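You operate a simulated robot arm through the tools that you are given. There is no shell and no other tool. Be economical: measure what you need, move in short steps, check, and stop when the job is done.

Carry out the task below with a simulated robot arm. There is one attempt and no reset: what you move stays moved.

TASK
Plump and square the cushions on the footstool and the tray table.
Fine: the purple cushion on the footstool, the cream cushion on the tray table; push each square where it lies; pat each till its dent is gone; edges in line with the top under it.

Only the result counts: the job must be done as asked and must still hold three seconds after the hand-in. Knocking over, shifting, dropping, spilling or breaking anything else fails it.

THE ROBOT
A 6-joint arm with a two-finger parallel gripper, fixed in place. Base frame: the origin is at the foot of the arm, x ahead of it, y to its left, z up. Lengths are in m, angles in rad, forces in N, time in s.
With the tool pointing down near the work surface it reaches from about 0.26 to 0.54 m from the base axis. Its first joint turns from -2.897 to 2.897 rad. Payload 3.91 kg.
Tool frame: the origin (TCP) lies between the finger pads and is the grasp point; the fingertips stand 0.03 m ahead of it; z points along the fingers, y is the line along which they close. The gripper opens to 0.11 m. The fingers are 0.02 m wide and 0.01 m thick; the gripper's body (0.048 by 0.112 m) begins 0.055 m behind the TCP.
Orientation is that of the tool frame in the base frame, as a unit quaternion [w, x, y, z]. With the fingers straight down and closing along the base's y, the tool's x points along the base's -x, its y along +y and its z along -z.

THE INTERFACE
- The arm moves only by the tool drive_tool. Its argument "deltas" is a list of rows, each a list of 7 numbers: the shift along the tool's x, y, z in cm, then the turn, a rotation vector about the tool's x, y, z in rad, then the gripper command, from -1 (shut) to 1 (fully open), values between in proportion. In form: [[tx, ty, tz, wx, wy, wz, hand], ...]. A call has 1 to 10 rows; each row is the pose to reach, as a shift and turn from the pose commanded when the call began, along the tool's axes at that moment. A row lasts 0.2 s, in which the tool goes at most 0.05 m and 0.15 rad; a call with a longer step from one row to the next is refused whole, and so is a gripper value outside its range. Where a pose cannot be reached the arm comes as near as it can. A force on the tool above 60 N (or 10 N above the force at the start of the call, whichever is more), or a blocked arm, ends the call early, and 0.2 s more pass. Each finger travels about 0.045 m/s and halts on what it meets, pressing with about 31 N; the grip force reading is that of the motor and also rises with nothing between the fingers. The clock runs only during rows and for 0.2 s after the last one: add rows that repeat a pose to give the fingers time. It gives the time, the measured TCP pose, the force on the tool (base axes), the opening and the grip force at its end, in the units of the frame above (readings bear some noise).
- Cameras (640 x 400 px; columns grow to the right, rows downward): "scene" is fixed at [0.2198, 0.6486, 1.1592]; the picture's right is [-0.17, 0.98, 0.00], its down [0.95, 0.17, -0.26] and it looks along [-0.26, -0.04, -0.97] (base axes); focal length 214 px, centre (320, 200). "wrist" rides on the gripper at [-0.036, 0, -0.057] in the tool frame; the picture's right is [0.00, -1.00, 0.00], its down [0.97, 0.00, -0.24] and it looks along [0.24, 0.00, 0.97] (tool axes); focal length 218 px, centre (320, 200). There is no depth. A picture from a camera that has moved, and an enlarged one, comes with that camera's place and axes in the base frame and with its lens.
- snapshot(camera): a new picture of that camera. No time passes.
- lift_body(by): slides the trunk up (or, below 0, down) by that many m; the arm rides with it, the base frame stays. It gives what a move gives, with no picture.
- enlarge(camera, box): a new picture of the part [left, top, right, bottom] of that camera's present view, enlarged. No time passes.
- hand_in(): hands the job in; it is judged then, once.

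Go step by step. Nothing tells you positions but the pictures and the camera data: compare them with the known pose of the tool, close in by small moves and look again before you grip or let go. The budget is 120 turns and 84 pictures, counting those below and the enlarged ones. Unless the task says otherwise, let go and move clear before handing in, and close with one line.

The tools are called after ">>>" as name(argument=value, ...) on one line, values as JSON. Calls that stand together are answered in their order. drive_tool: Moves the arm, as the interface text tells. Its arguments: {"type":"object","properties":{"deltas":{"type":"array"}},"required":["deltas"]} The other tools are called the same way: lift_body (by) slides the trunk up or down; snapshot (camera) takes a picture; enlarge (camera, box) takes an enlarged picture of a part of a camera's view; hand_in () hands the job in.

At the start:

```text
time_s: 0.0
position: [0.4395, 0.2726, 0.9543]
orientation: [-0.001, 0.0, 1.0, 0.001]
force: [-0.2, -0.1, -0.9]
width: 0.1099
grip_force: 0.1
trunk travel left (down, up): [-0.475, 0.115]
```

scene: 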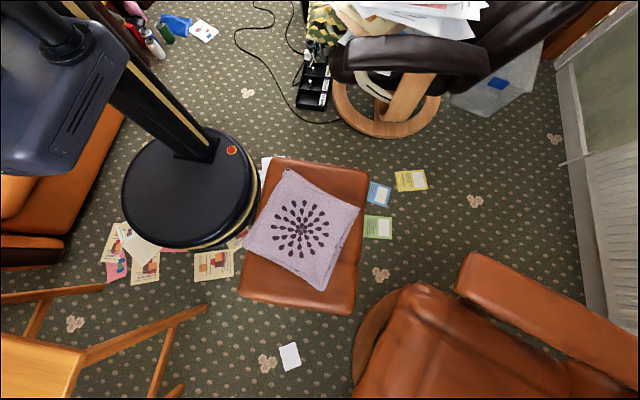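
wrist: 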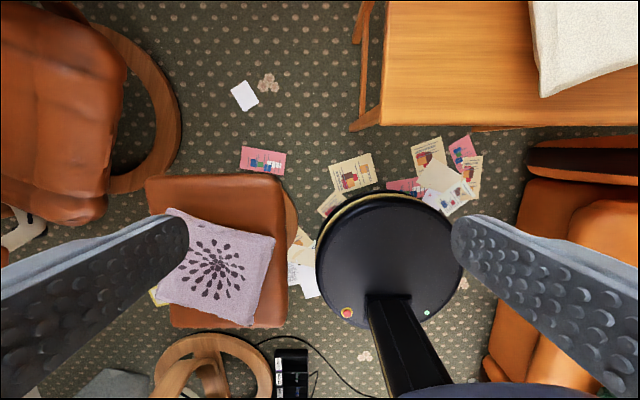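

The purple cushion lies turned on the footstool, roughly at [0.14, 0.57, 0.45]. The cream cushion is only half in view on the tray table, at the right of the wrist picture, so I'll look closer first.

>>> enlarge(camera="scene", box=[220, 140, 390, 330])

>>> enlarge(camera="wrist", box=[120, 150, 320, 350])

>>> drive_tool(deltas=[[0, -5, 0, 0, 0, 0, -1], [0, -10, 0, 0, 0, 0, -1], [0, -15, 0, 0, 0, 0, -1], [0, -20, 0, 0, 0, 0, -1], [0, -25, 0, 0, 0, 0, -1], [0, -30, 0, 0, 0, 0, -1], [0, -35, 0, 0, 0, 0, -1], [0, -40, 0, 0, 0, 0, -1], [0, -45, 0, 0, 0, 0, -1]])

```text
2.11 times, centred on (305, 235) of scene
camera zoom: at [0.2198, 0.6486, 1.1592], right [-0.17, 0.98, 0.0], down [0.95, 0.17, -0.26], along [-0.26, -0.04, -0.97], focal length 452 px, centre (352, 126)
```

zoom: 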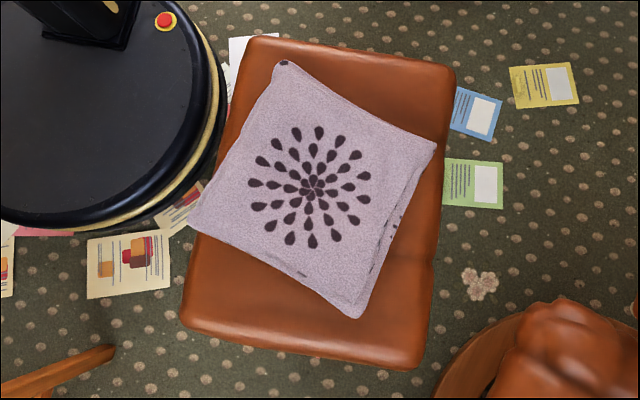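

```text
2.00 times, centred on (220, 250) of wrist
camera zoom: at [0.4745, 0.2745, 1.0094], right [0.0, -1.0, 0.0], down [-0.97, 0.0, 0.24], along [-0.24, 0.0, -0.97], focal length 436 px, centre (520, 100)
```

zoom: 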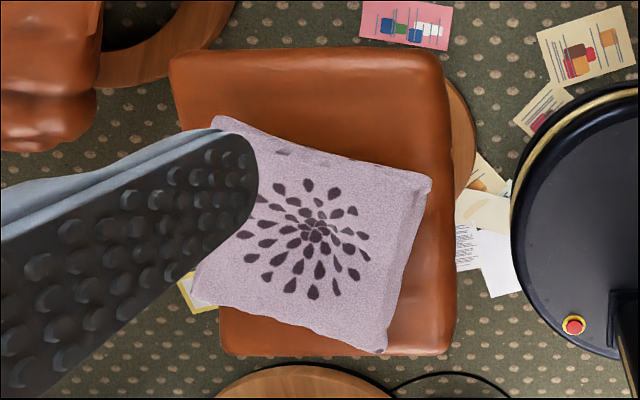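

```text
time_s: 2.0
position: [0.4386, -0.1779, 0.9528]
orientation: [0.0, -0.001, 1.0, 0.0]
force: [0.0, 0.7, -0.6]
width: 0.0
grip_force: 30.6
trunk travel left (down, up): [-0.475, 0.115]
```

I moved over towards the tray table side with the fingers shut. Now I look down at it.

>>> snapshot(camera="wrist")

```text
79 pictures are left
camera wrist: at [0.474, -0.1765, 1.0097], right [0.0, -1.0, 0.0], down [-0.97, 0.0, 0.24], along [-0.24, 0.0, -0.97], focal length 218 px, centre (320, 200)
```

wrist: 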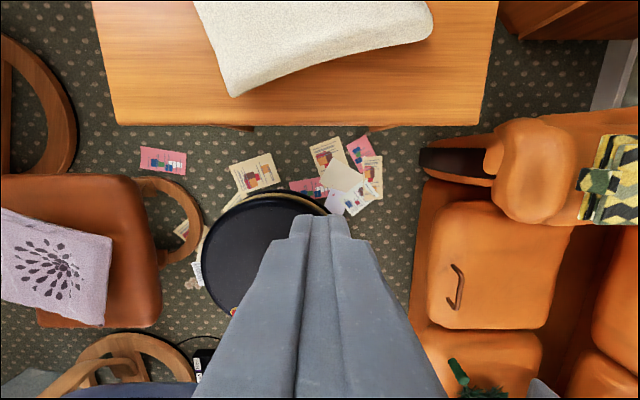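

The tray table top's near edge is at about x=0.51, z≈0.62, and the cream cushion runs out of the picture ahead. I raise the trunk and tilt the wrist forward to see it.

>>> lift_body(by=0.11)

>>> drive_tool(deltas=[[0, 0, 0, 0, -0.14, 0, -1], [0, 0, 0, 0, -0.28, 0, -1], [0, 0, 0, 0, -0.42, 0, -1], [0, 0, 0, 0, -0.5, 0, -1]])

>>> snapshot(camera="wrist")

```text
time_s: 3.4
position: [0.4399, -0.1771, 1.0646]
orientation: [0.0, 0.0, 1.0, 0.0]
force: [-0.1, -0.4, 0.2]
width: 0.0003
grip_force: 31.3
trunk travel left (down, up): [-0.585, 0.005]
```

```text
time_s: 4.4
position: [0.4391, -0.1771, 1.0627]
orientation: [0.248, 0.0, 0.969, 0.0]
force: [0.0, 0.8, -1.0]
width: 0.0001
grip_force: 30.9
trunk travel left (down, up): [-0.585, 0.005]
```

```text
78 pictures are left
camera wrist: at [0.4421, -0.1759, 1.1299], right [0.0, -1.0, 0.0], down [-0.97, 0.0, -0.26], along [0.26, 0.0, -0.97], focal length 218 px, centre (320, 200)
```

wrist: 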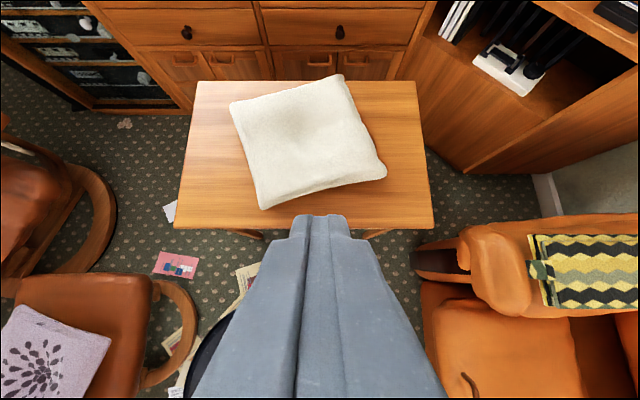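

The cream cushion sits on the table turned by roughly 15°, centred near [0.70, -0.15]. I enlarge it to measure.

>>> enlarge(camera="wrist", box=[170, 60, 440, 240])

```text
2.22 times, centred on (305, 150) of wrist
camera zoom: at [0.4421, -0.1759, 1.1299], right [0.0, -1.0, 0.0], down [-0.97, 0.0, -0.26], along [0.26, 0.0, -0.97], focal length 485 px, centre (353, 311)
```

zoom: 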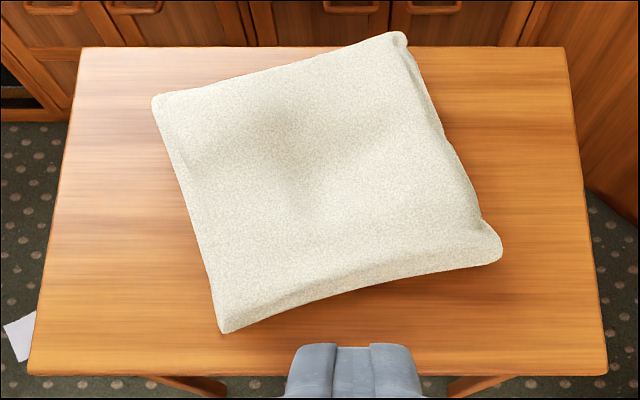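

Rough geometry: the table is aligned with the base axes and the cream cushion (0.29 m square, centre about [0.725, -0.138]) is turned about 17° counter-clockwise. The footstool is also aligned and the purple cushion (0.30 m, centre about [0.124, 0.576]) is turned about 17° clockwise. Next I test the arm's reach over the table while still high.

>>> drive_tool(deltas=[[0, 0, 0, 0, 0.14, 0, -1], [0, 0, 0, 0, 0.28, 0, -1], [0, 0, 0, 0, 0.42, 0, -1], [0, 0, 0, 0, 0.5, 0, -1]])

>>> lift_body(by=-0.2)

>>> drive_tool(deltas=[[-4, 0.5, 0, 0, 0, 0, -1], [-8, 1, 0, 0, 0, 0, -1], [-12, 1.5, 0, 0, 0, 0, -1], [-16, 2, 0, 0, 0, 0, -1], [-20, 2.5, 0, 0, 0, 0, -1], [-24, 3, 0, 0, 0, 0, -1], [-28, 3.5, 0, 0, 0, 0, -1], [-32, 4, 0, 0, 0, 0, -1]])

```text
time_s: 5.4
position: [0.4403, -0.1768, 1.0624]
orientation: [0.0, -0.001, 1.0, -0.001]
force: [-0.3, -0.3, -0.1]
width: 0.0001
grip_force: 30.8
trunk travel left (down, up): [-0.585, 0.005]
```

```text
time_s: 7.6
position: [0.4383, -0.1772, 0.863]
orientation: [0.0, -0.001, 1.0, 0.0]
force: [-0.1, 0.5, 1.0]
width: 0.0
grip_force: 31.3
trunk travel left (down, up): [-0.385, 0.205]
```

```text
time_s: 9.4
position: [0.7342, -0.1366, 0.8593]
orientation: [-0.001, 0.0, 1.0, 0.0]
force: [0.0, 0.3, 0.1]
width: 0.0
grip_force: 30.8
out of reach, approached as far as the arm can: row 8
trunk travel left (down, up): [-0.385, 0.205]
```

The arm reaches a radius of about 0.75 m here, enough for the cushion's middle and near half. I look straight down on the cream cushion.

>>> snapshot(camera="wrist")

```text
76 pictures are left
camera wrist: at [0.7695, -0.1349, 0.9164], right [0.0, -1.0, 0.0], down [-0.97, 0.0, 0.24], along [-0.24, 0.0, -0.97], focal length 218 px, centre (320, 200)
```

wrist: 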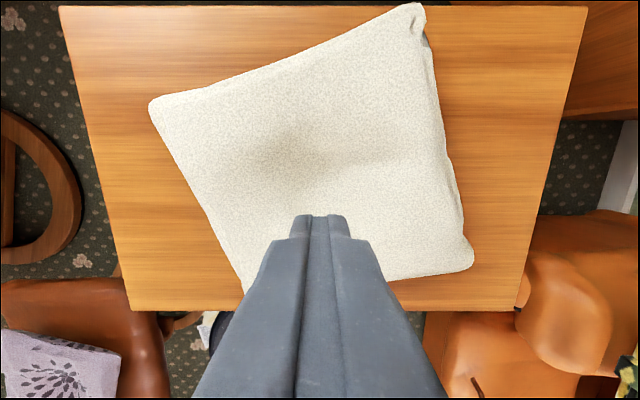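

The table top is at about z=0.62, with the cushion's near-right corner near [0.62, -0.34]. I'll turn the gripper 90° while moving to the cushion's right, ready to push that corner inward.

>>> drive_tool(deltas=[[1.2, -2.7, 0, 0, 0, 0.149, -1], [2.4, -5.3, 0, 0, 0, 0.298, -1], [3.6, -8, 0, 0, 0, 0.447, -1], [4.8, -10.6, 0, 0, 0, 0.596, -1], [6, -13.2, 0, 0, 0, 0.745, -1], [7.2, -15.8, 0, 0, 0, 0.894, -1], [8.4, -18.5, 0, 0, 0, 1.043, -1], [9.6, -21.1, 0, 0, 0, 1.192, -1], [10.8, -23.8, 0, 0, 0, 1.341, -1], [11.4, -26.3, 0, 0, 0, 1.49, -1]])

>>> drive_tool(deltas=[[0, 0, 0, 0, 0, 0.081, -1]])

>>> lift_body(by=-0.12)

>>> snapshot(camera="wrist")

```text
time_s: 11.6
position: [0.6205, -0.3987, 0.8606]
orientation: [0.001, 0.679, 0.734, 0.0]
force: [-0.4, 0.0, 0.7]
width: 0.0
grip_force: 31.2
trunk travel left (down, up): [-0.385, 0.205]
```

```text
time_s: 12.0
position: [0.6207, -0.3987, 0.8602]
orientation: [-0.001, 0.708, 0.706, 0.0]
force: [0.3, -0.2, -0.1]
width: 0.0
grip_force: 30.6
trunk travel left (down, up): [-0.385, 0.205]
```

```text
time_s: 13.5
position: [0.6208, -0.3982, 0.7408]
orientation: [0.0, 0.708, 0.707, -0.001]
force: [0.3, -1.0, 0.3]
width: 0.0
grip_force: 31.3
trunk travel left (down, up): [-0.265, 0.325]
```

```text
75 pictures are left
camera wrist: at [0.6191, -0.4334, 0.7975], right [-1.0, 0.0, 0.0], down [0.0, 0.97, 0.24], along [0.0, 0.24, -0.97], focal length 218 px, centre (320, 200)
```

wrist: 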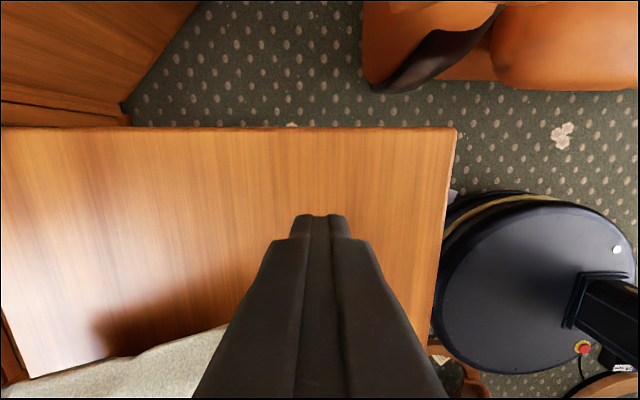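

The finger is clear of the cushion on the right, with the cushion edge near y≈-0.315 at x=0.64. I lower the fingers gently beside it towards the table top.

>>> drive_tool(deltas=[[0, 0, 1.5, 0, 0, 0, -1], [0, 0, 3, 0, 0, 0, -1], [0, 0, 4.5, 0, 0, 0, -1], [0, 0, 5.5, 0, 0, 0, -1], [0, 0, 6.5, 0, 0, 0, -1], [0, 0, 7, 0, 0, 0, -1]])

>>> snapshot(camera="wrist")

```text
time_s: 14.9
position: [0.6211, -0.3976, 0.6712]
orientation: [0.0, 0.707, 0.707, 0.0]
force: [-0.3, -0.2, -0.3]
width: 0.0
grip_force: 30.8
trunk travel left (down, up): [-0.265, 0.325]
```

```text
74 pictures are left
camera wrist: at [0.619, -0.4332, 0.7272], right [-1.0, 0.0, 0.0], down [0.0, 0.97, 0.24], along [0.0, 0.24, -0.97], focal length 218 px, centre (320, 200)
```

wrist: 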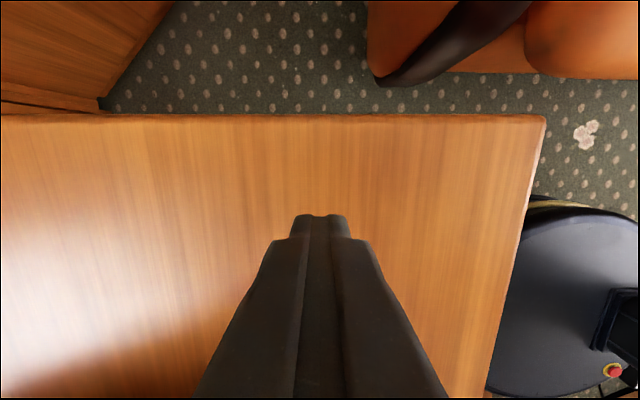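

The table top works out at z≈0.62, so the tip is about 2 cm above it. I lower a little more and approach the cushion's edge near its corner.

>>> drive_tool(deltas=[[0, 0, 0.8, 0, 0, 0, -1], [1.5, 1, 0.8, 0, 0, 0, -1], [3, 1, 0.8, 0, 0, 0, -1], [4, 1, 0.8, 0, 0, 0, -1], [5, 1, 0.8, 0, 0, 0, -1], [5.5, 1, 0.8, 0, 0, 0, -1]])

>>> snapshot(camera="wrist")

>>> snapshot(camera="scene")

```text
time_s: 16.3
position: [0.6298, -0.3429, 0.6643]
orientation: [0.0, 0.707, 0.707, 0.0]
force: [-0.2, -0.5, -0.4]
width: 0.0001
grip_force: 30.9
trunk travel left (down, up): [-0.265, 0.325]
```

```text
73 pictures are left
camera wrist: at [0.629, -0.3783, 0.7196], right [-1.0, 0.0, 0.0], down [0.0, 0.97, 0.24], along [0.0, 0.24, -0.97], focal length 218 px, centre (320, 200)
```

wrist: 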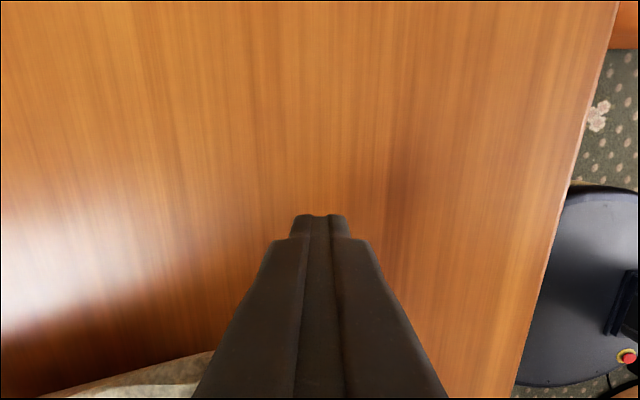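

```text
72 pictures are left
```

scene: 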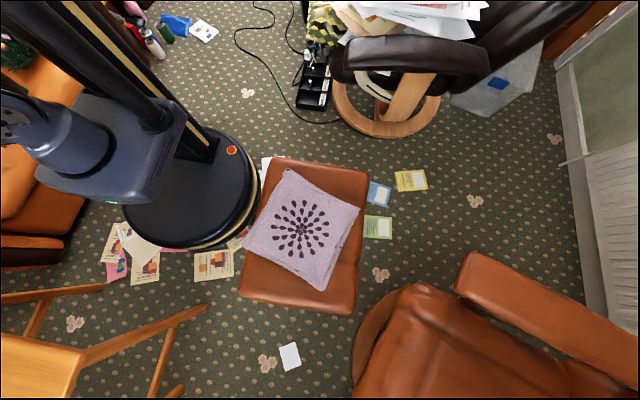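

No contact yet; the edge is about 2 cm ahead. I push on in small steps and watch the force.

>>> drive_tool(deltas=[[1, 0, 0, 0, 0, 0, -1], [2, 0, 0, 0, 0, 0, -1], [2.7, -0.3, 0, 0, 0, 0, -1], [3.4, -0.7, 0, 0, 0, 0, -1], [4.1, -1.1, 0, 0, 0, 0, -1]])

>>> snapshot(camera="wrist")

```text
time_s: 17.5
position: [0.6184, -0.3023, 0.6633]
orientation: [0.0, 0.707, 0.707, 0.0]
force: [-0.1, -1.0, 1.0]
width: 0.0
grip_force: 31.1
trunk travel left (down, up): [-0.265, 0.325]
```

```text
71 pictures are left
camera wrist: at [0.618, -0.337, 0.72], right [-1.0, 0.0, 0.0], down [0.0, 0.97, 0.24], along [0.0, 0.24, -0.97], focal length 218 px, centre (320, 200)
```

wrist: 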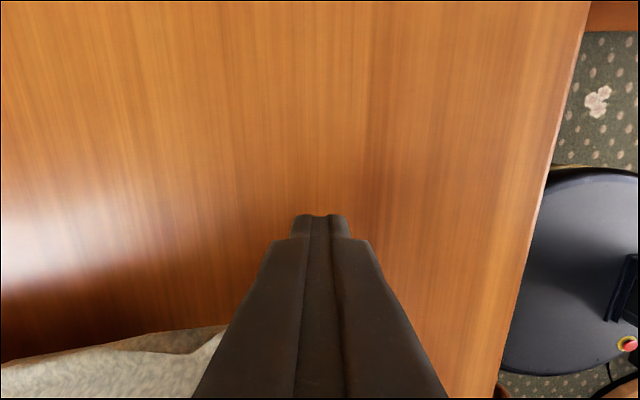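

The edge seems to be moving with the finger under very light force. I push a bit farther, then back off and rise to look.

>>> drive_tool(deltas=[[0.7, -0.5, 0, 0, 0, 0, -1], [1.4, -0.9, 0, 0, 0, 0, -1], [2, -1.3, 0, 0, 0, 0, -1]])

>>> drive_tool(deltas=[[-4, 0, 0, 0, 0, 0, -1], [-4, 0, -4, 0, 0, 0, -1], [-4, 0, -8, 0, 0, 0, -1], [-4, 0, -12, 0, 0, 0, -1], [-1, 2, -16, 0, 0, 0, -1], [3, 4, -20, 0, 0, 0, -1], [7, 7, -20, 0, 0, 0, -1]])

>>> snapshot(camera="wrist")

```text
time_s: 18.3
position: [0.6059, -0.2828, 0.6641]
orientation: [0.0, 0.707, 0.707, 0.0]
force: [-1.3, -1.2, 1.4]
width: 0.0
grip_force: 30.8
trunk travel left (down, up): [-0.265, 0.325]
```

```text
refused: row 5 steps farther than a row can; nothing moved
```

```text
70 pictures are left
camera wrist: at [0.6048, -0.3176, 0.7197], right [-1.0, 0.0, 0.0], down [0.0, 0.97, 0.24], along [0.0, 0.24, -0.97], focal length 218 px, centre (320, 200)
```

wrist: 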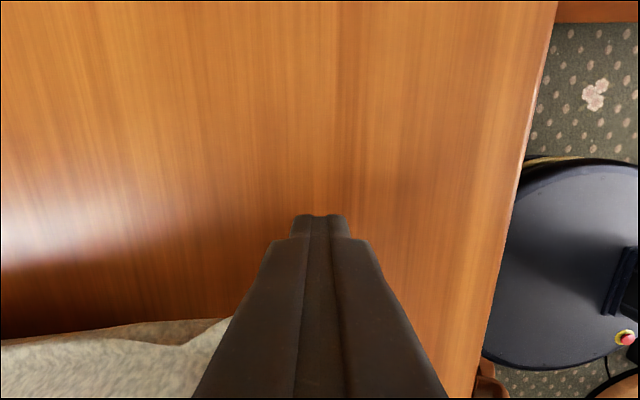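

The edge slope has fallen to around 6°. I back off and rise for an overview.

>>> drive_tool(deltas=[[-4, 0, 0, 0, 0, 0, -1], [-4, 0, -4, 0, 0, 0, -1], [-4, 0, -8.5, 0, 0, 0, -1], [-4, 0, -13, 0, 0, 0, -1], [-2, 1.5, -17, 0, 0, 0, -1], [1, 3, -20, 0, 0, 0, -1], [5, 5, -21, 0, 0, 0, -1], [9, 7, -21, 0, 0, 0, -1], [12, 9, -21, 0, 0, 0, -1]])

>>> snapshot(camera="wrist")

```text
time_s: 20.3
position: [0.692, -0.1621, 0.8717]
orientation: [0.001, 0.708, 0.706, 0.001]
force: [-0.2, -0.8, -0.1]
width: 0.0
grip_force: 31.4
out of reach, approached as far as the arm can: row 9
trunk travel left (down, up): [-0.265, 0.325]
```

```text
69 pictures are left
camera wrist: at [0.6905, -0.1963, 0.9281], right [-1.0, 0.0, 0.0], down [0.0, 0.97, 0.24], along [0.0, 0.24, -0.97], focal length 218 px, centre (320, 200)
```

wrist: 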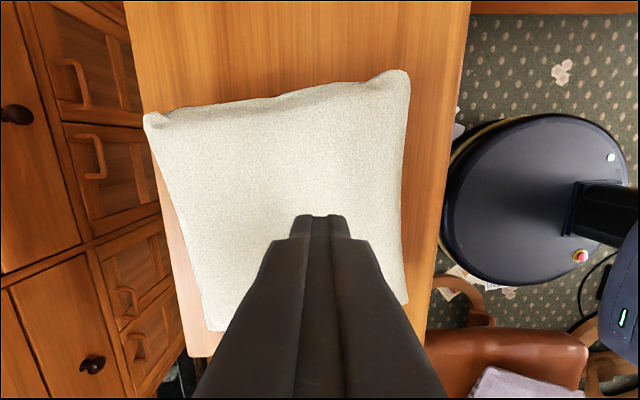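

About 7.5° remains and the cushion has shifted about 4 cm to the left (centre ≈ [0.727, -0.10]). I'll go round to its left side with the fingers open along x. Pushing back to the right with both fingertips will square it and recentre it.

>>> drive_tool(deltas=[[4.5, -0.6, 0, 0, 0, 0, 0], [9, -1.2, 0, 0, 0, 0, 0.5], [13.5, -1.8, 0, 0, 0, 0, 1], [18, -2.2, 0, 0, 0, 0, 1], [22.5, -2.2, 0, 0, 0, 0, 1], [26.5, -2.2, 0, 0, 0, 0, 1], [29.2, -2.2, 0, 0, 0, 0, 1]])

>>> drive_tool(deltas=[[0, 0, 4, 0, 0, 0, 1], [0, 0, 8, 0, 0, 0, 1], [0, 0, 12, 0, 0, 0, 1]])

>>> snapshot(camera="wrist")

```text
time_s: 21.9
position: [0.6691, 0.1315, 0.8715]
orientation: [0.0, 0.708, 0.707, 0.0]
force: [0.1, 0.5, -0.9]
width: 0.1098
grip_force: 0.0
trunk travel left (down, up): [-0.265, 0.325]
```

```text
time_s: 22.7
position: [0.6708, 0.1305, 0.7506]
orientation: [0.001, 0.708, 0.706, 0.001]
force: [-1.6, -0.6, -0.8]
width: 0.1102
grip_force: 0.0
trunk travel left (down, up): [-0.265, 0.325]
```

```text
68 pictures are left
camera wrist: at [0.6688, 0.0966, 0.8069], right [-1.0, 0.0, 0.0], down [0.0, 0.97, 0.24], along [0.0, 0.24, -0.97], focal length 218 px, centre (320, 200)
```

wrist: 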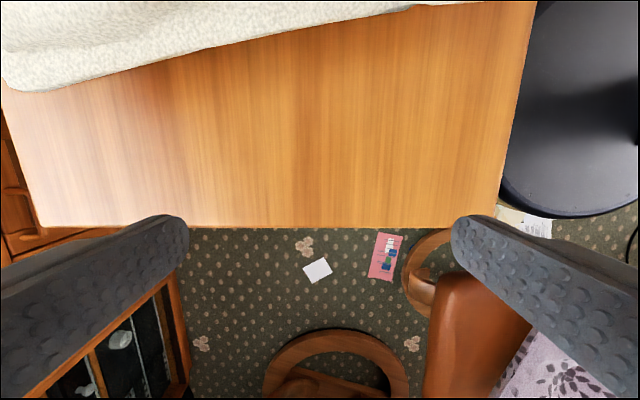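

Both fingertips hang over bare table, left of the cushion. I descend, shift to x≈0.73 and push towards -y.

>>> drive_tool(deltas=[[-1, 2, 4, 0, 0, 0, 1], [-1, 4, 7, 0, 0, 0, 1], [-1, 6, 8.6, 0, 0, 0, 1], [-2, 6, 8.6, 0, 0, 0, 1], [-3, 6, 8.6, 0, 0, 0, 1], [-4, 6, 8.6, 0, 0, 0, 1]])

>>> snapshot(camera="wrist")

```text
time_s: 24.1
position: [0.7284, 0.0899, 0.6655]
orientation: [0.0, 0.707, 0.707, 0.0]
force: [-0.6, 0.2, -1.0]
width: 0.11
grip_force: 0.1
trunk travel left (down, up): [-0.265, 0.325]
```

```text
67 pictures are left
camera wrist: at [0.7282, 0.0558, 0.7214], right [-1.0, 0.0, 0.0], down [0.0, 0.97, 0.24], along [0.0, 0.24, -0.97], focal length 218 px, centre (320, 200)
```

wrist: 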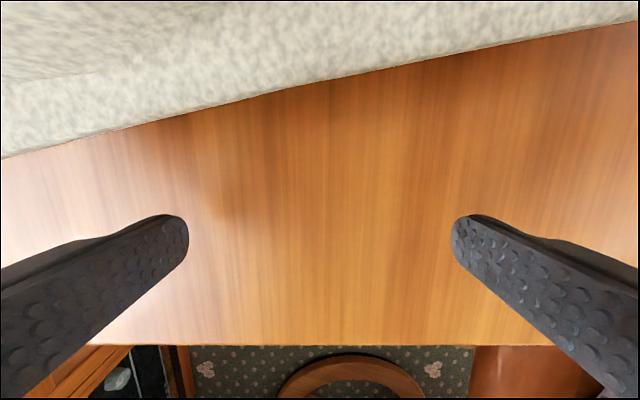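

The cushion's edge is clear to see, sloping about 9° to the line between the fingertips. I push in -y in steps.

>>> drive_tool(deltas=[[-1, 0, 0, 0, 0, 0, 1], [-2, 0, 0, 0, 0, 0, 1], [-3, 0, 0, 0, 0, 0, 1], [-3.7, 0, 0, 0, 0, 0, 1], [-4.4, 0, 0, 0, 0, 0, 1], [-5, 0, 0, 0, 0, 0, 1]])

>>> snapshot(camera="wrist")

```text
time_s: 25.5
position: [0.7299, 0.0391, 0.6654]
orientation: [0.0, 0.707, 0.707, 0.0]
force: [0.3, 0.9, 0.2]
width: 0.1099
grip_force: 0.1
trunk travel left (down, up): [-0.265, 0.325]
```

```text
66 pictures are left
camera wrist: at [0.7286, 0.0052, 0.7215], right [-1.0, 0.0, 0.0], down [0.0, 0.97, 0.24], along [0.0, 0.24, -0.97], focal length 218 px, centre (320, 200)
```

wrist: 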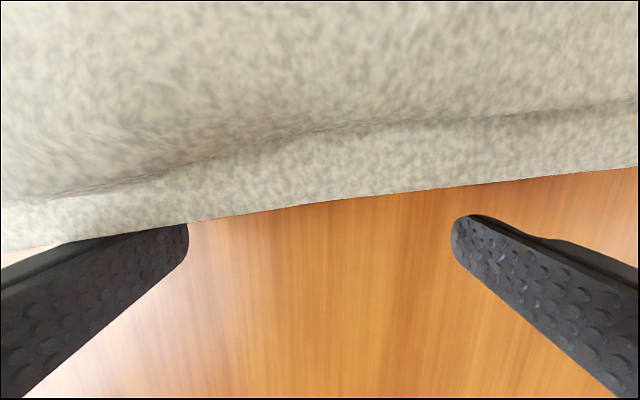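

The far fingertip is in contact and the slope is falling, now about 6°. I push on.

>>> drive_tool(deltas=[[-0.7, 0, 0, 0, 0, 0, 1], [-1.4, 0, 0, 0, 0, 0, 1], [-2, 0, 0, 0, 0, 0, 1]])

>>> snapshot(camera="wrist")

```text
time_s: 26.3
position: [0.7297, 0.0198, 0.6651]
orientation: [0.0, 0.707, 0.707, 0.0]
force: [0.3, 0.9, 0.8]
width: 0.1099
grip_force: 0.1
trunk travel left (down, up): [-0.265, 0.325]
```

```text
65 pictures are left
camera wrist: at [0.7282, -0.0142, 0.7212], right [-1.0, 0.0, 0.0], down [0.0, 0.97, 0.24], along [0.0, 0.24, -0.97], focal length 218 px, centre (320, 200)
```

wrist: 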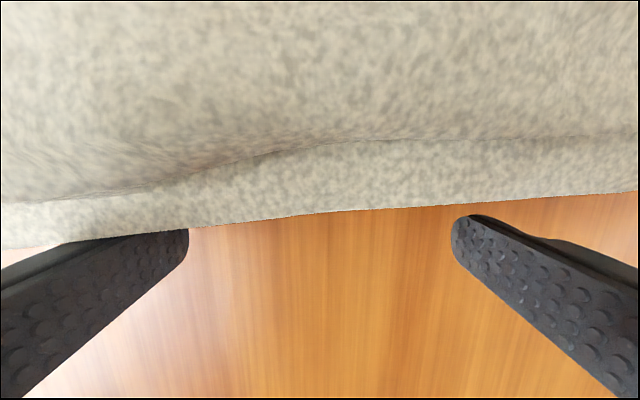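

About 3–4° left, with the near fingertip almost touching. I push a little more.

>>> drive_tool(deltas=[[-0.7, 0, 0, 0, 0, 0, 1], [-1.4, 0, 0, 0, 0, 0, 1]])

>>> snapshot(camera="wrist")

```text
time_s: 26.9
position: [0.7286, 0.0073, 0.6666]
orientation: [0.0, 0.707, 0.707, 0.0]
force: [0.7, 1.2, 0.4]
width: 0.1099
grip_force: 0.1
trunk travel left (down, up): [-0.265, 0.325]
```

```text
64 pictures are left
camera wrist: at [0.7281, -0.0278, 0.7212], right [-1.0, 0.0, 0.0], down [0.0, 0.97, 0.24], along [0.0, 0.24, -0.97], focal length 218 px, centre (320, 200)
```

wrist: 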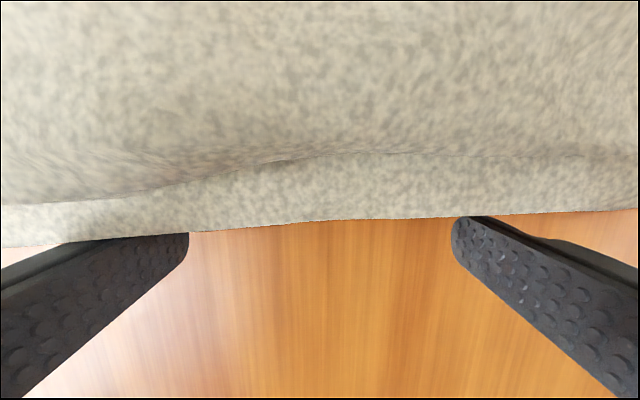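

Both fingertips now touch the edge. I back away and raise the trunk for a look at the whole cushion.

>>> drive_tool(deltas=[[3, 0, 0, 0, 0, 0, 1], [5, -1, -1, 0, 0, 0, 0.5]])

>>> lift_body(by=0.25)

>>> drive_tool(deltas=[[0, 0, 0, 0, 0, 0, -1], [-1, 0, 0, 0, 0, 0, -1], [-2, 0, 0, 0, 0, 0, -1], [-3, 0, 0, 0, 0, 0, -1], [-3, 0, 0, 0, 0, 0, -1], [-3, 0, 0, 0, 0, 0, -1]])

>>> snapshot(camera="wrist")

```text
time_s: 27.5
position: [0.7194, 0.0564, 0.6743]
orientation: [-0.001, 0.707, 0.707, -0.001]
force: [-0.3, 0.0, 0.2]
width: 0.0822
grip_force: 0.0
trunk travel left (down, up): [-0.265, 0.325]
```

```text
time_s: 30.1
position: [0.7209, 0.0564, 0.9238]
orientation: [0.0, 0.708, 0.706, 0.0]
force: [0.1, -0.4, 0.7]
width: 0.0827
grip_force: 0.1
trunk travel left (down, up): [-0.515, 0.075]
```

```text
time_s: 31.5
position: [0.7208, 0.0272, 0.9248]
orientation: [0.0, 0.707, 0.707, -0.001]
force: [0.9, 0.1, -0.7]
width: 0.0001
grip_force: 30.7
trunk travel left (down, up): [-0.515, 0.075]
```

```text
63 pictures are left
camera wrist: at [0.7184, -0.0077, 0.981], right [-1.0, 0.0, 0.0], down [0.0, 0.97, 0.24], along [0.0, 0.24, -0.97], focal length 218 px, centre (320, 200)
```

wrist: 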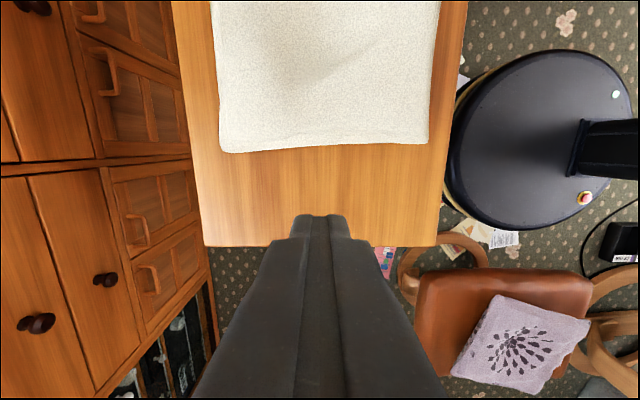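

About 2° is left and the cushion is nearly back in its place (centre ≈ [0.71, -0.15]). I pass over it for a full view, then do the last bit from its right side, near the close corner.

>>> drive_tool(deltas=[[-4, 0, 0, 0, 0, 0, -1], [-8, 0, 0, 0, 0, 0, -1]])

>>> snapshot(camera="wrist")

>>> drive_tool(deltas=[[-4, 0, 0, 0, 0, 0, -1], [-8, -1, 0, 0, 0, 0, -1], [-12, -2, 0, 0, 0, 0, 0], [-16, -4, 0, 0, 0, 0, 1], [-20, -6, 0, 0, 0, 0, 1], [-24, -8, 0, 0, 0, 0, 1], [-28, -9, 0, 0, 0, 0, 1], [-31, -9, 0, 0, 0, 0, 1], [-32, -9, 0, 0, 0, 0, 1]])

```text
time_s: 32.1
position: [0.7201, -0.0531, 0.9234]
orientation: [0.0, 0.707, 0.707, -0.001]
force: [0.2, -0.1, 0.6]
width: 0.0
grip_force: 31.7
trunk travel left (down, up): [-0.515, 0.075]
```

```text
62 pictures are left
camera wrist: at [0.7188, -0.0882, 0.9798], right [-1.0, 0.0, 0.0], down [0.0, 0.97, 0.24], along [0.0, 0.24, -0.97], focal length 218 px, centre (320, 200)
```

wrist: 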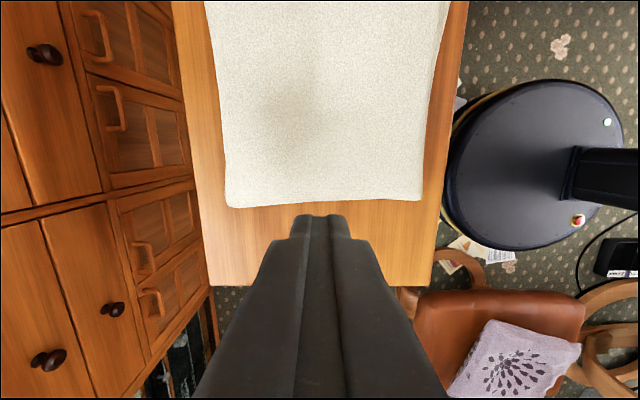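

```text
time_s: 34.1
position: [0.6297, -0.3759, 0.9248]
orientation: [0.0, 0.707, 0.707, 0.0]
force: [0.0, -0.2, -0.2]
width: 0.1099
grip_force: 0.2
trunk travel left (down, up): [-0.515, 0.075]
```

The left edge still slopes about 2°. I lower to table level on the right side with the fingers open.

>>> lift_body(by=-0.18)

>>> snapshot(camera="wrist")

>>> lift_body(by=-0.078)

>>> snapshot(camera="wrist")

```text
time_s: 36.1
position: [0.6293, -0.3734, 0.7449]
orientation: [0.0, 0.707, 0.707, 0.0]
force: [0.2, -0.7, -0.8]
width: 0.1101
grip_force: 0.0
trunk travel left (down, up): [-0.335, 0.255]
```

```text
61 pictures are left
camera wrist: at [0.6281, -0.4087, 0.8013], right [-1.0, 0.0, 0.0], down [0.0, 0.97, 0.24], along [0.0, 0.24, -0.97], focal length 218 px, centre (320, 200)
```

wrist: 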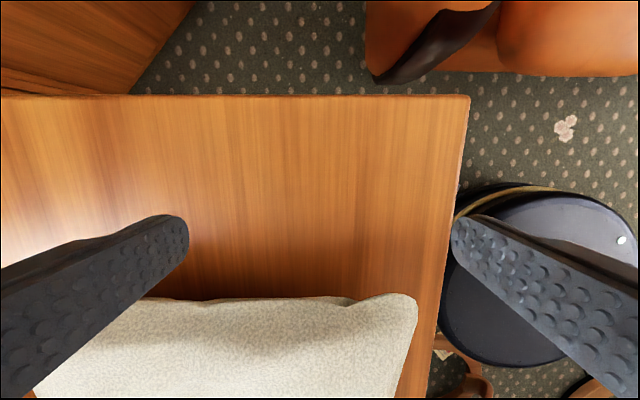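

```text
time_s: 37.2
position: [0.6295, -0.374, 0.6667]
orientation: [0.0, 0.707, 0.707, 0.0]
force: [0.4, 0.1, -0.4]
width: 0.11
grip_force: 0.1
trunk travel left (down, up): [-0.257, 0.333]
```

```text
60 pictures are left
camera wrist: at [0.6281, -0.4087, 0.7233], right [-1.0, 0.0, 0.0], down [0.0, 0.97, 0.24], along [0.0, 0.24, -0.97], focal length 218 px, centre (320, 200)
```

wrist: 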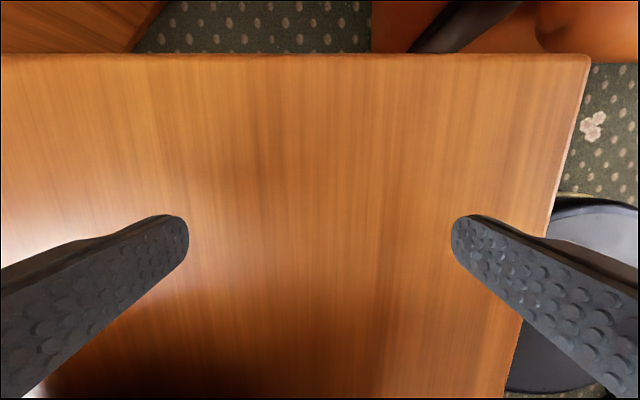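

The near-right corner is at about [0.556, -0.29], with the near fingertip just outside it. I push in +y with small steps, up to y≈-0.287.

>>> drive_tool(deltas=[[3, 0, 0, 0, 0, 0, 1], [6, 0, 0, 0, 0, 0, 1], [7, 0, 0, 0, 0, 0, 1], [8, 0, 0, 0, 0, 0, 1], [8.8, 0, 0, 0, 0, 0, 1]])

>>> snapshot(camera="wrist")

```text
time_s: 38.4
position: [0.6292, -0.2847, 0.6677]
orientation: [0.001, 0.708, 0.707, 0.0]
force: [-0.7, -1.0, -0.2]
width: 0.1098
grip_force: 0.1
trunk travel left (down, up): [-0.257, 0.333]
```

```text
59 pictures are left
camera wrist: at [0.6281, -0.3201, 0.7233], right [-1.0, 0.0, 0.0], down [0.0, 0.97, 0.24], along [0.0, 0.24, -0.97], focal length 218 px, centre (320, 200)
```

wrist: 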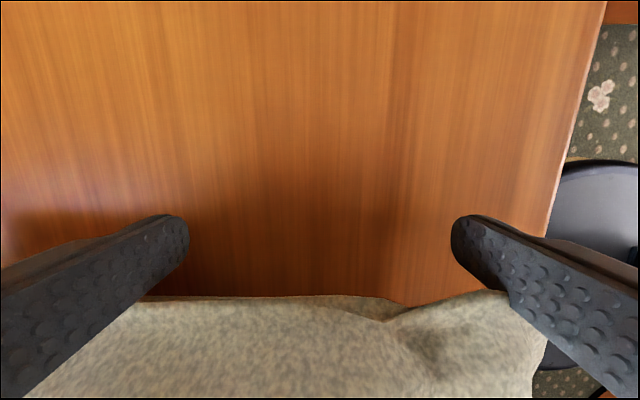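

There was light contact at the corner. I back away, rise and check.

>>> drive_tool(deltas=[[-4, 0, 0, 0, 0, 0, 0], [-6, 0, -1, 0, 0, 0, -0.5]])

>>> lift_body(by=0.3)

>>> drive_tool(deltas=[[4.5, 1, 0, 0, 0, 0, -1], [9, 2, 0, 0, 0, 0, -1], [13.5, 3, 0, 0, 0, 0, -1], [18, 4, 0, 0, 0, 0, -1], [22.5, 6, 0, 0, 0, 0, -1], [27, 7, 0, 0, 0, 0, -1], [31, 8, 0, 0, 0, 0, -1]])

>>> snapshot(camera="wrist")

```text
time_s: 39.0
position: [0.6296, -0.3446, 0.6762]
orientation: [0.0, 0.708, 0.706, 0.0]
force: [0.6, -0.4, -0.2]
width: 0.0585
grip_force: 0.1
trunk travel left (down, up): [-0.257, 0.333]
```

```text
time_s: 42.0
position: [0.6291, -0.3459, 0.9766]
orientation: [-0.001, 0.707, 0.708, -0.001]
force: [-0.5, 0.0, -0.6]
width: 0.0275
grip_force: 0.2
trunk travel left (down, up): [-0.557, 0.033]
```

```text
time_s: 43.6
position: [0.7097, -0.0346, 0.9761]
orientation: [0.0, 0.707, 0.708, 0.0]
force: [-0.4, -0.1, -0.4]
width: 0.0
grip_force: 30.6
trunk travel left (down, up): [-0.557, 0.033]
```

```text
58 pictures are left
camera wrist: at [0.7085, -0.069, 1.0318], right [-1.0, 0.0, 0.0], down [0.0, 0.97, 0.24], along [0.0, 0.24, -0.97], focal length 218 px, centre (320, 200)
```

wrist: 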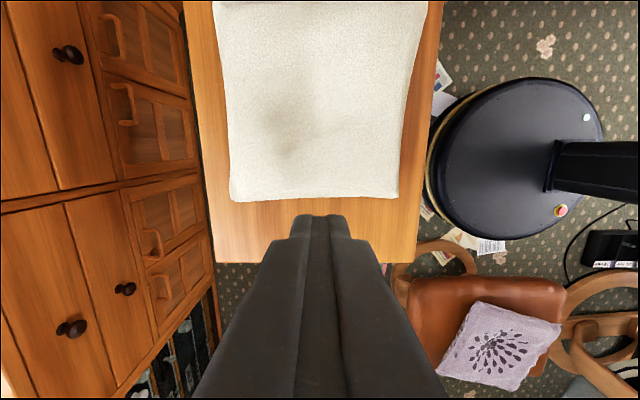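

>>> enlarge(camera="wrist", box=[170, 0, 460, 210])

```text
1.90 times, centred on (315, 105) of wrist
camera zoom: at [0.7085, -0.069, 1.0318], right [-1.0, 0.0, 0.0], down [0.0, 0.97, 0.24], along [0.0, 0.24, -0.97], focal length 416 px, centre (330, 381)
```

zoom: 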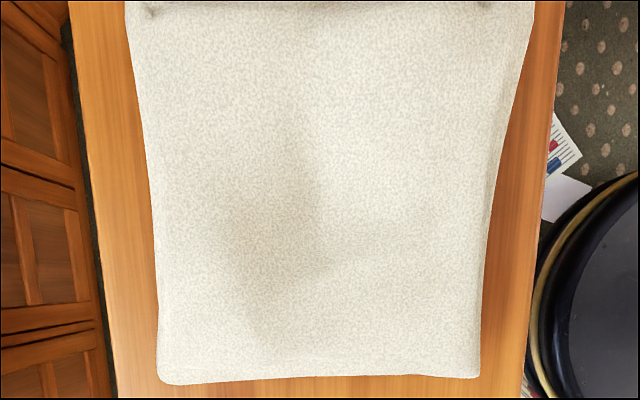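

The cream cushion now looks square to within about 1° (centre ≈ [0.713, -0.125]). Its dent shows near [0.74, -0.10], so I move over it and pat down gently.

>>> drive_tool(deltas=[[-3.5, 1.5, 0, 0, 0, 0, -1], [-6.4, 2.5, 0, 0, 0, 0, -1]])

>>> lift_body(by=-0.18)

>>> drive_tool(deltas=[[0, 0.5, 1, 0, 0, 0, -1], [0, 0.5, 2, 0, 0, 0, -1], [0, 0.5, 3, 0, 0, 0, -1], [0, 0.5, 4, 0, 0, 0, -1]])

>>> snapshot(camera="wrist")

```text
time_s: 44.2
position: [0.7348, -0.0998, 0.9749]
orientation: [0.0, 0.707, 0.707, -0.001]
force: [-0.5, -0.6, 0.7]
width: 0.0
grip_force: 31.1
trunk travel left (down, up): [-0.557, 0.033]
```

```text
time_s: 46.2
position: [0.7354, -0.1004, 0.7964]
orientation: [0.0, 0.707, 0.708, 0.001]
force: [-0.2, -0.1, -0.1]
width: 0.0
grip_force: 30.6
trunk travel left (down, up): [-0.377, 0.213]
```

```text
time_s: 47.2
position: [0.7404, -0.1005, 0.755]
orientation: [0.0, 0.707, 0.707, 0.0]
force: [0.0, 0.4, -0.3]
width: 0.0
grip_force: 31.1
trunk travel left (down, up): [-0.377, 0.213]
```

```text
56 pictures are left
camera wrist: at [0.7389, -0.1347, 0.8117], right [-1.0, 0.0, 0.0], down [0.0, 0.97, 0.24], along [0.0, 0.24, -0.97], focal length 218 px, centre (320, 200)
```

wrist: 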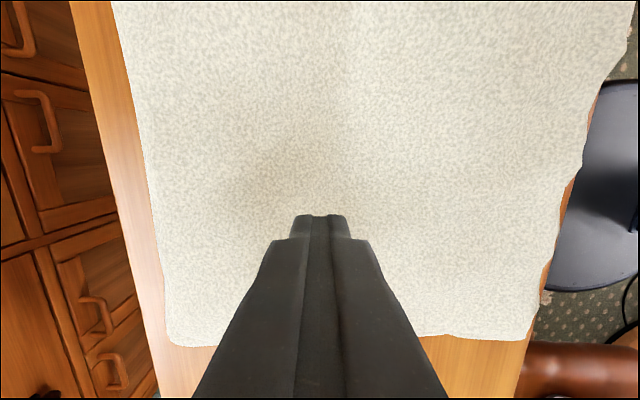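

The fingertips hover right over the dent. I lower in small steps until I feel the cushion.

>>> drive_tool(deltas=[[-1, 0.3, 1, 0, 0, 0, -1], [-1, 0.3, 2, 0, 0, 0, -1], [-1, 0.3, 2.5, 0, 0, 0, -1], [-1, 0.3, 3, 0, 0, 0, -1]])

>>> drive_tool(deltas=[[0, 0, 0.5, 0, 0, 0, -1], [0, 0, 1, 0, 0, 0, -1]])

```text
time_s: 48.2
position: [0.7471, -0.1108, 0.7419]
orientation: [0.01, 0.707, 0.707, 0.007]
force: [-4.2, 0.6, 22.7]
width: 0.0
grip_force: 30.5
trunk travel left (down, up): [-0.377, 0.213]
stopped in row 4: the force on the tool passed its limit (the readings are from after the stop); the commanded pose is now the measured one
```

```text
time_s: 48.8
position: [0.749, -0.1106, 0.7416]
orientation: [0.016, 0.707, 0.707, 0.011]
force: [-3.9, 0.4, 22.9]
width: 0.0
grip_force: 31.2
trunk travel left (down, up): [-0.377, 0.213]
stopped in row 2: the force on the tool passed its limit (the readings are from after the stop); the commanded pose is now the measured one
```

Firm contact came at a fingertip height of z≈0.71, stiffer than I expected. I lift off and look at the dent.

>>> drive_tool(deltas=[[0, 0, -1, 0, 0, 0, -1], [0, -2, -4, 0, 0, 0, -1], [2, -4, -8, 0, 0, 0, -1], [5, -4, -12, 0, 0, 0, -1]])

>>> snapshot(camera="wrist")

```text
time_s: 49.8
position: [0.7053, -0.0625, 0.8548]
orientation: [0.011, 0.707, 0.707, 0.007]
force: [0.2, 0.0, 0.0]
width: 0.0
grip_force: 31.5
trunk travel left (down, up): [-0.377, 0.213]
```

```text
55 pictures are left
camera wrist: at [0.7033, -0.0955, 0.9114], right [-1.0, 0.0, -0.03], down [-0.01, 0.97, 0.24], along [0.03, 0.24, -0.97], focal length 218 px, centre (320, 200)
```

wrist: 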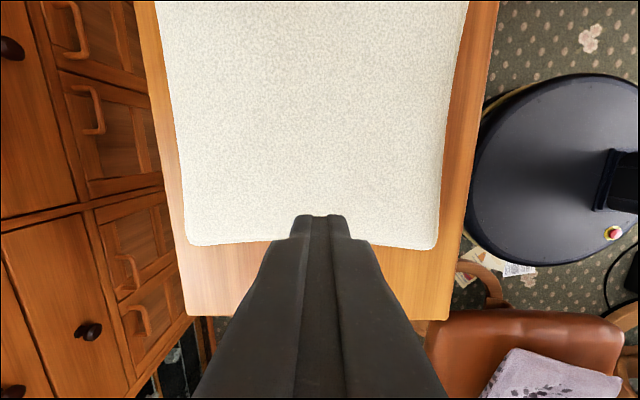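

The dent is gone and the cushion is plump. I level the tool and rise for a final check of its angle.

>>> drive_tool(deltas=[[3, -2, -1, 0.026, 0, 0, -1]])

>>> lift_body(by=0.2)

>>> enlarge(camera="wrist", box=[180, 0, 470, 210])

```text
time_s: 50.2
position: [0.686, -0.0305, 0.8634]
orientation: [0.002, 0.707, 0.707, -0.002]
force: [0.2, -0.6, -0.5]
width: 0.0001
grip_force: 30.8
trunk travel left (down, up): [-0.377, 0.213]
```

```text
time_s: 52.4
position: [0.6853, -0.0316, 1.0638]
orientation: [0.001, 0.707, 0.707, -0.002]
force: [-0.3, -0.5, -0.1]
width: 0.0001
grip_force: 31.3
trunk travel left (down, up): [-0.577, 0.013]
```

```text
1.90 times, centred on (325, 105) of wrist
camera zoom: at [0.685, -0.0649, 1.12], right [-1.0, 0.0, 0.0], down [0.0, 0.97, 0.24], along [0.0, 0.24, -0.97], focal length 416 px, centre (310, 381)
```

zoom: 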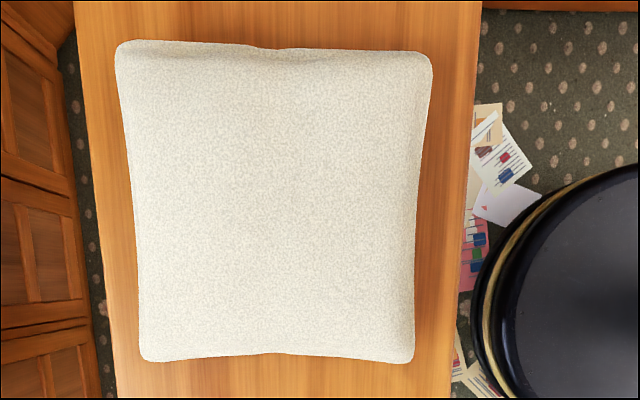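

The cream cushion is square to under 1° and plump, so that half is done. Now I swing over at height to the footstool, turning the gripper back.

>>> drive_tool(deltas=[[4.3, -2.3, 0, 0, 0, -0.149, -1], [8.6, -4.6, 0, 0, 0, -0.298, -1], [12.9, -6.9, 0, 0, 0, -0.447, -1], [17.2, -9.2, 0, 0, 0, -0.596, -1], [21.5, -11.5, 0, 0, 0, -0.745, -1], [25.8, -13.8, 0, 0, 0, -0.894, -1], [30.1, -16.1, 0, 0, 0, -1.043, -1], [34.4, -18.4, 0, 0, 0, -1.192, -1], [38.7, -20.7, 0, 0, 0, -1.341, -1], [43, -23, 0, 0, 0, -1.49, -1]])

>>> drive_tool(deltas=[[0, 0, 0, 0, 0, -0.081, -1]])

>>> drive_tool(deltas=[[2, 4, 0, 0, 0, 0, -1], [4, 8, 0, 0, 0, 0, -1], [6, 12, 0, 0, 0, 0, -1], [8, 16, 0, 0, 0, 0, -1]])

>>> lift_body(by=-0.3)

>>> snapshot(camera="wrist")

>>> snapshot(camera="scene")

```text
time_s: 54.5
position: [0.4569, 0.3994, 1.0619]
orientation: [0.0, 0.04, 0.999, -0.003]
force: [0.4, 0.4, 0.5]
width: 0.0001
grip_force: 30.7
trunk travel left (down, up): [-0.577, 0.013]
```

```text
time_s: 55.0
position: [0.4566, 0.4003, 1.0612]
orientation: [0.0, 0.0, 1.0, -0.002]
force: [-0.2, -0.2, -0.2]
width: 0.0
grip_force: 30.8
trunk travel left (down, up): [-0.577, 0.013]
```

```text
time_s: 56.0
position: [0.3761, 0.5592, 1.0605]
orientation: [-0.001, 0.0, 1.0, -0.004]
force: [-0.4, 0.6, 0.4]
width: 0.0
grip_force: 30.7
trunk travel left (down, up): [-0.577, 0.013]
```

```text
time_s: 59.0
position: [0.3759, 0.5589, 0.7609]
orientation: [0.0, 0.001, 1.0, -0.003]
force: [0.1, 0.9, 0.1]
width: 0.0
grip_force: 30.9
trunk travel left (down, up): [-0.277, 0.313]
```

```text
53 pictures are left
camera wrist: at [0.411, 0.5611, 0.8175], right [0.0, -1.0, 0.01], down [-0.97, 0.0, 0.24], along [-0.24, 0.0, -0.97], focal length 218 px, centre (320, 200)
```

wrist: 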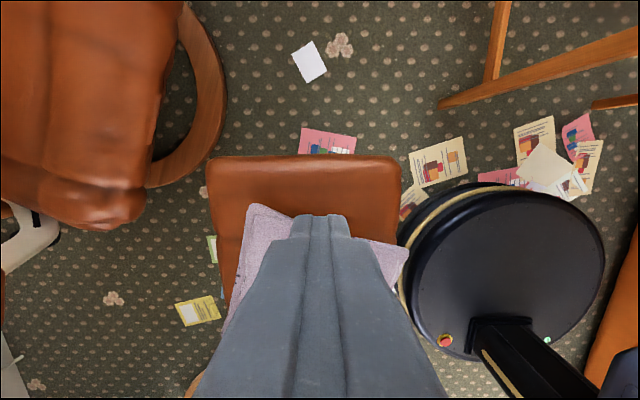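

```text
52 pictures are left
```

scene: 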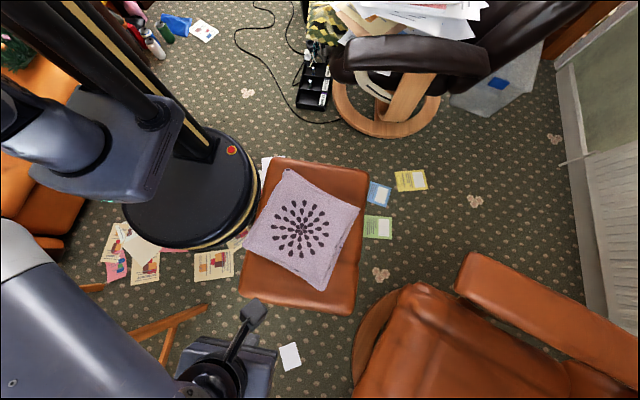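

The footstool is aligned with the base axes, and the purple cushion's nearest corners are about [0.316, 0.675] and [0.231, 0.398] at z≈0.43. I lower beside its +x edge near the first corner.

>>> lift_body(by=-0.22)

>>> drive_tool(deltas=[[0.7, 4, 1, 0, 0, 0, -1], [1.3, 8, 3, 0, 0, 0, -1], [1.3, 8, 6, 0, 0, 0, -1]])

>>> snapshot(camera="wrist")

>>> enlarge(camera="scene", box=[220, 140, 420, 340])

```text
time_s: 61.3
position: [0.3758, 0.5595, 0.5401]
orientation: [0.0, -0.001, 1.0, -0.002]
force: [-0.4, 0.2, 0.1]
width: 0.0001
grip_force: 30.9
trunk travel left (down, up): [-0.057, 0.533]
```

```text
time_s: 62.1
position: [0.3577, 0.6274, 0.478]
orientation: [0.001, 0.001, 1.0, -0.001]
force: [-0.2, -0.2, 0.1]
width: 0.0001
grip_force: 31.0
out of reach, approached as far as the arm can: row 2, 3
trunk travel left (down, up): [-0.057, 0.533]
```

```text
51 pictures are left
camera wrist: at [0.3927, 0.6295, 0.5353], right [0.0, -1.0, 0.0], down [-0.97, 0.0, 0.24], along [-0.24, 0.0, -0.97], focal length 218 px, centre (320, 200)
```

wrist: 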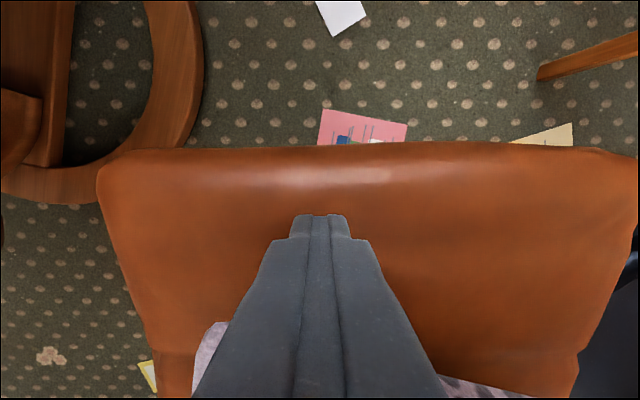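

```text
2.00 times, centred on (320, 240) of scene
camera zoom: at [0.2198, 0.6486, 1.1592], right [-0.17, 0.98, 0.0], down [0.95, 0.17, -0.26], along [-0.26, -0.04, -0.97], focal length 429 px, centre (320, 120)
```

zoom: 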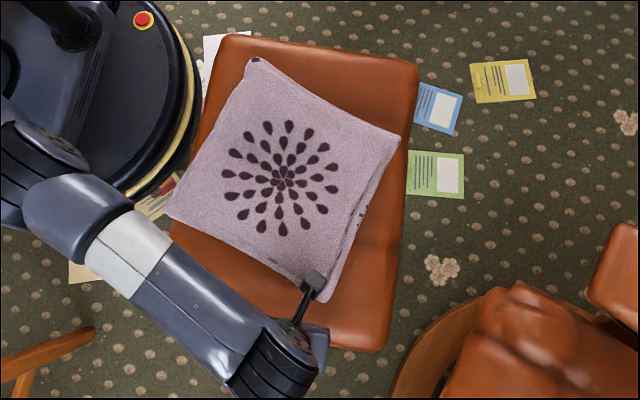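

The fingertip hangs over bare leather, about 4 cm outside the cushion's corner region. I descend carefully, feeling for the stool top.

>>> drive_tool(deltas=[[0.3, 0, 2, 0, 0, 0, -1], [0.3, 0, 4, 0, 0, 0, -1], [0.3, 0, 5, 0, 0, 0, -1], [0.3, 0, 6, 0, 0, 0, -1]])

>>> snapshot(camera="wrist")

```text
time_s: 63.1
position: [0.3591, 0.6294, 0.4382]
orientation: [0.008, 0.0, 1.0, 0.009]
force: [-3.2, -13.1, 23.3]
width: 0.0
grip_force: 31.1
trunk travel left (down, up): [-0.057, 0.533]
stopped in row 4: the force on the tool passed its limit (the readings are from after the stop); the commanded pose is now the measured one
```

```text
49 pictures are left
camera wrist: at [0.3928, 0.6304, 0.495], right [0.0, -1.0, -0.02], down [-0.97, 0.0, 0.23], along [-0.23, 0.02, -0.97], focal length 218 px, centre (320, 200)
```

wrist: 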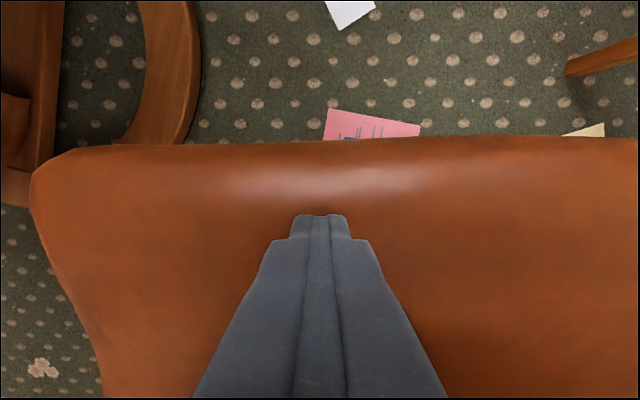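

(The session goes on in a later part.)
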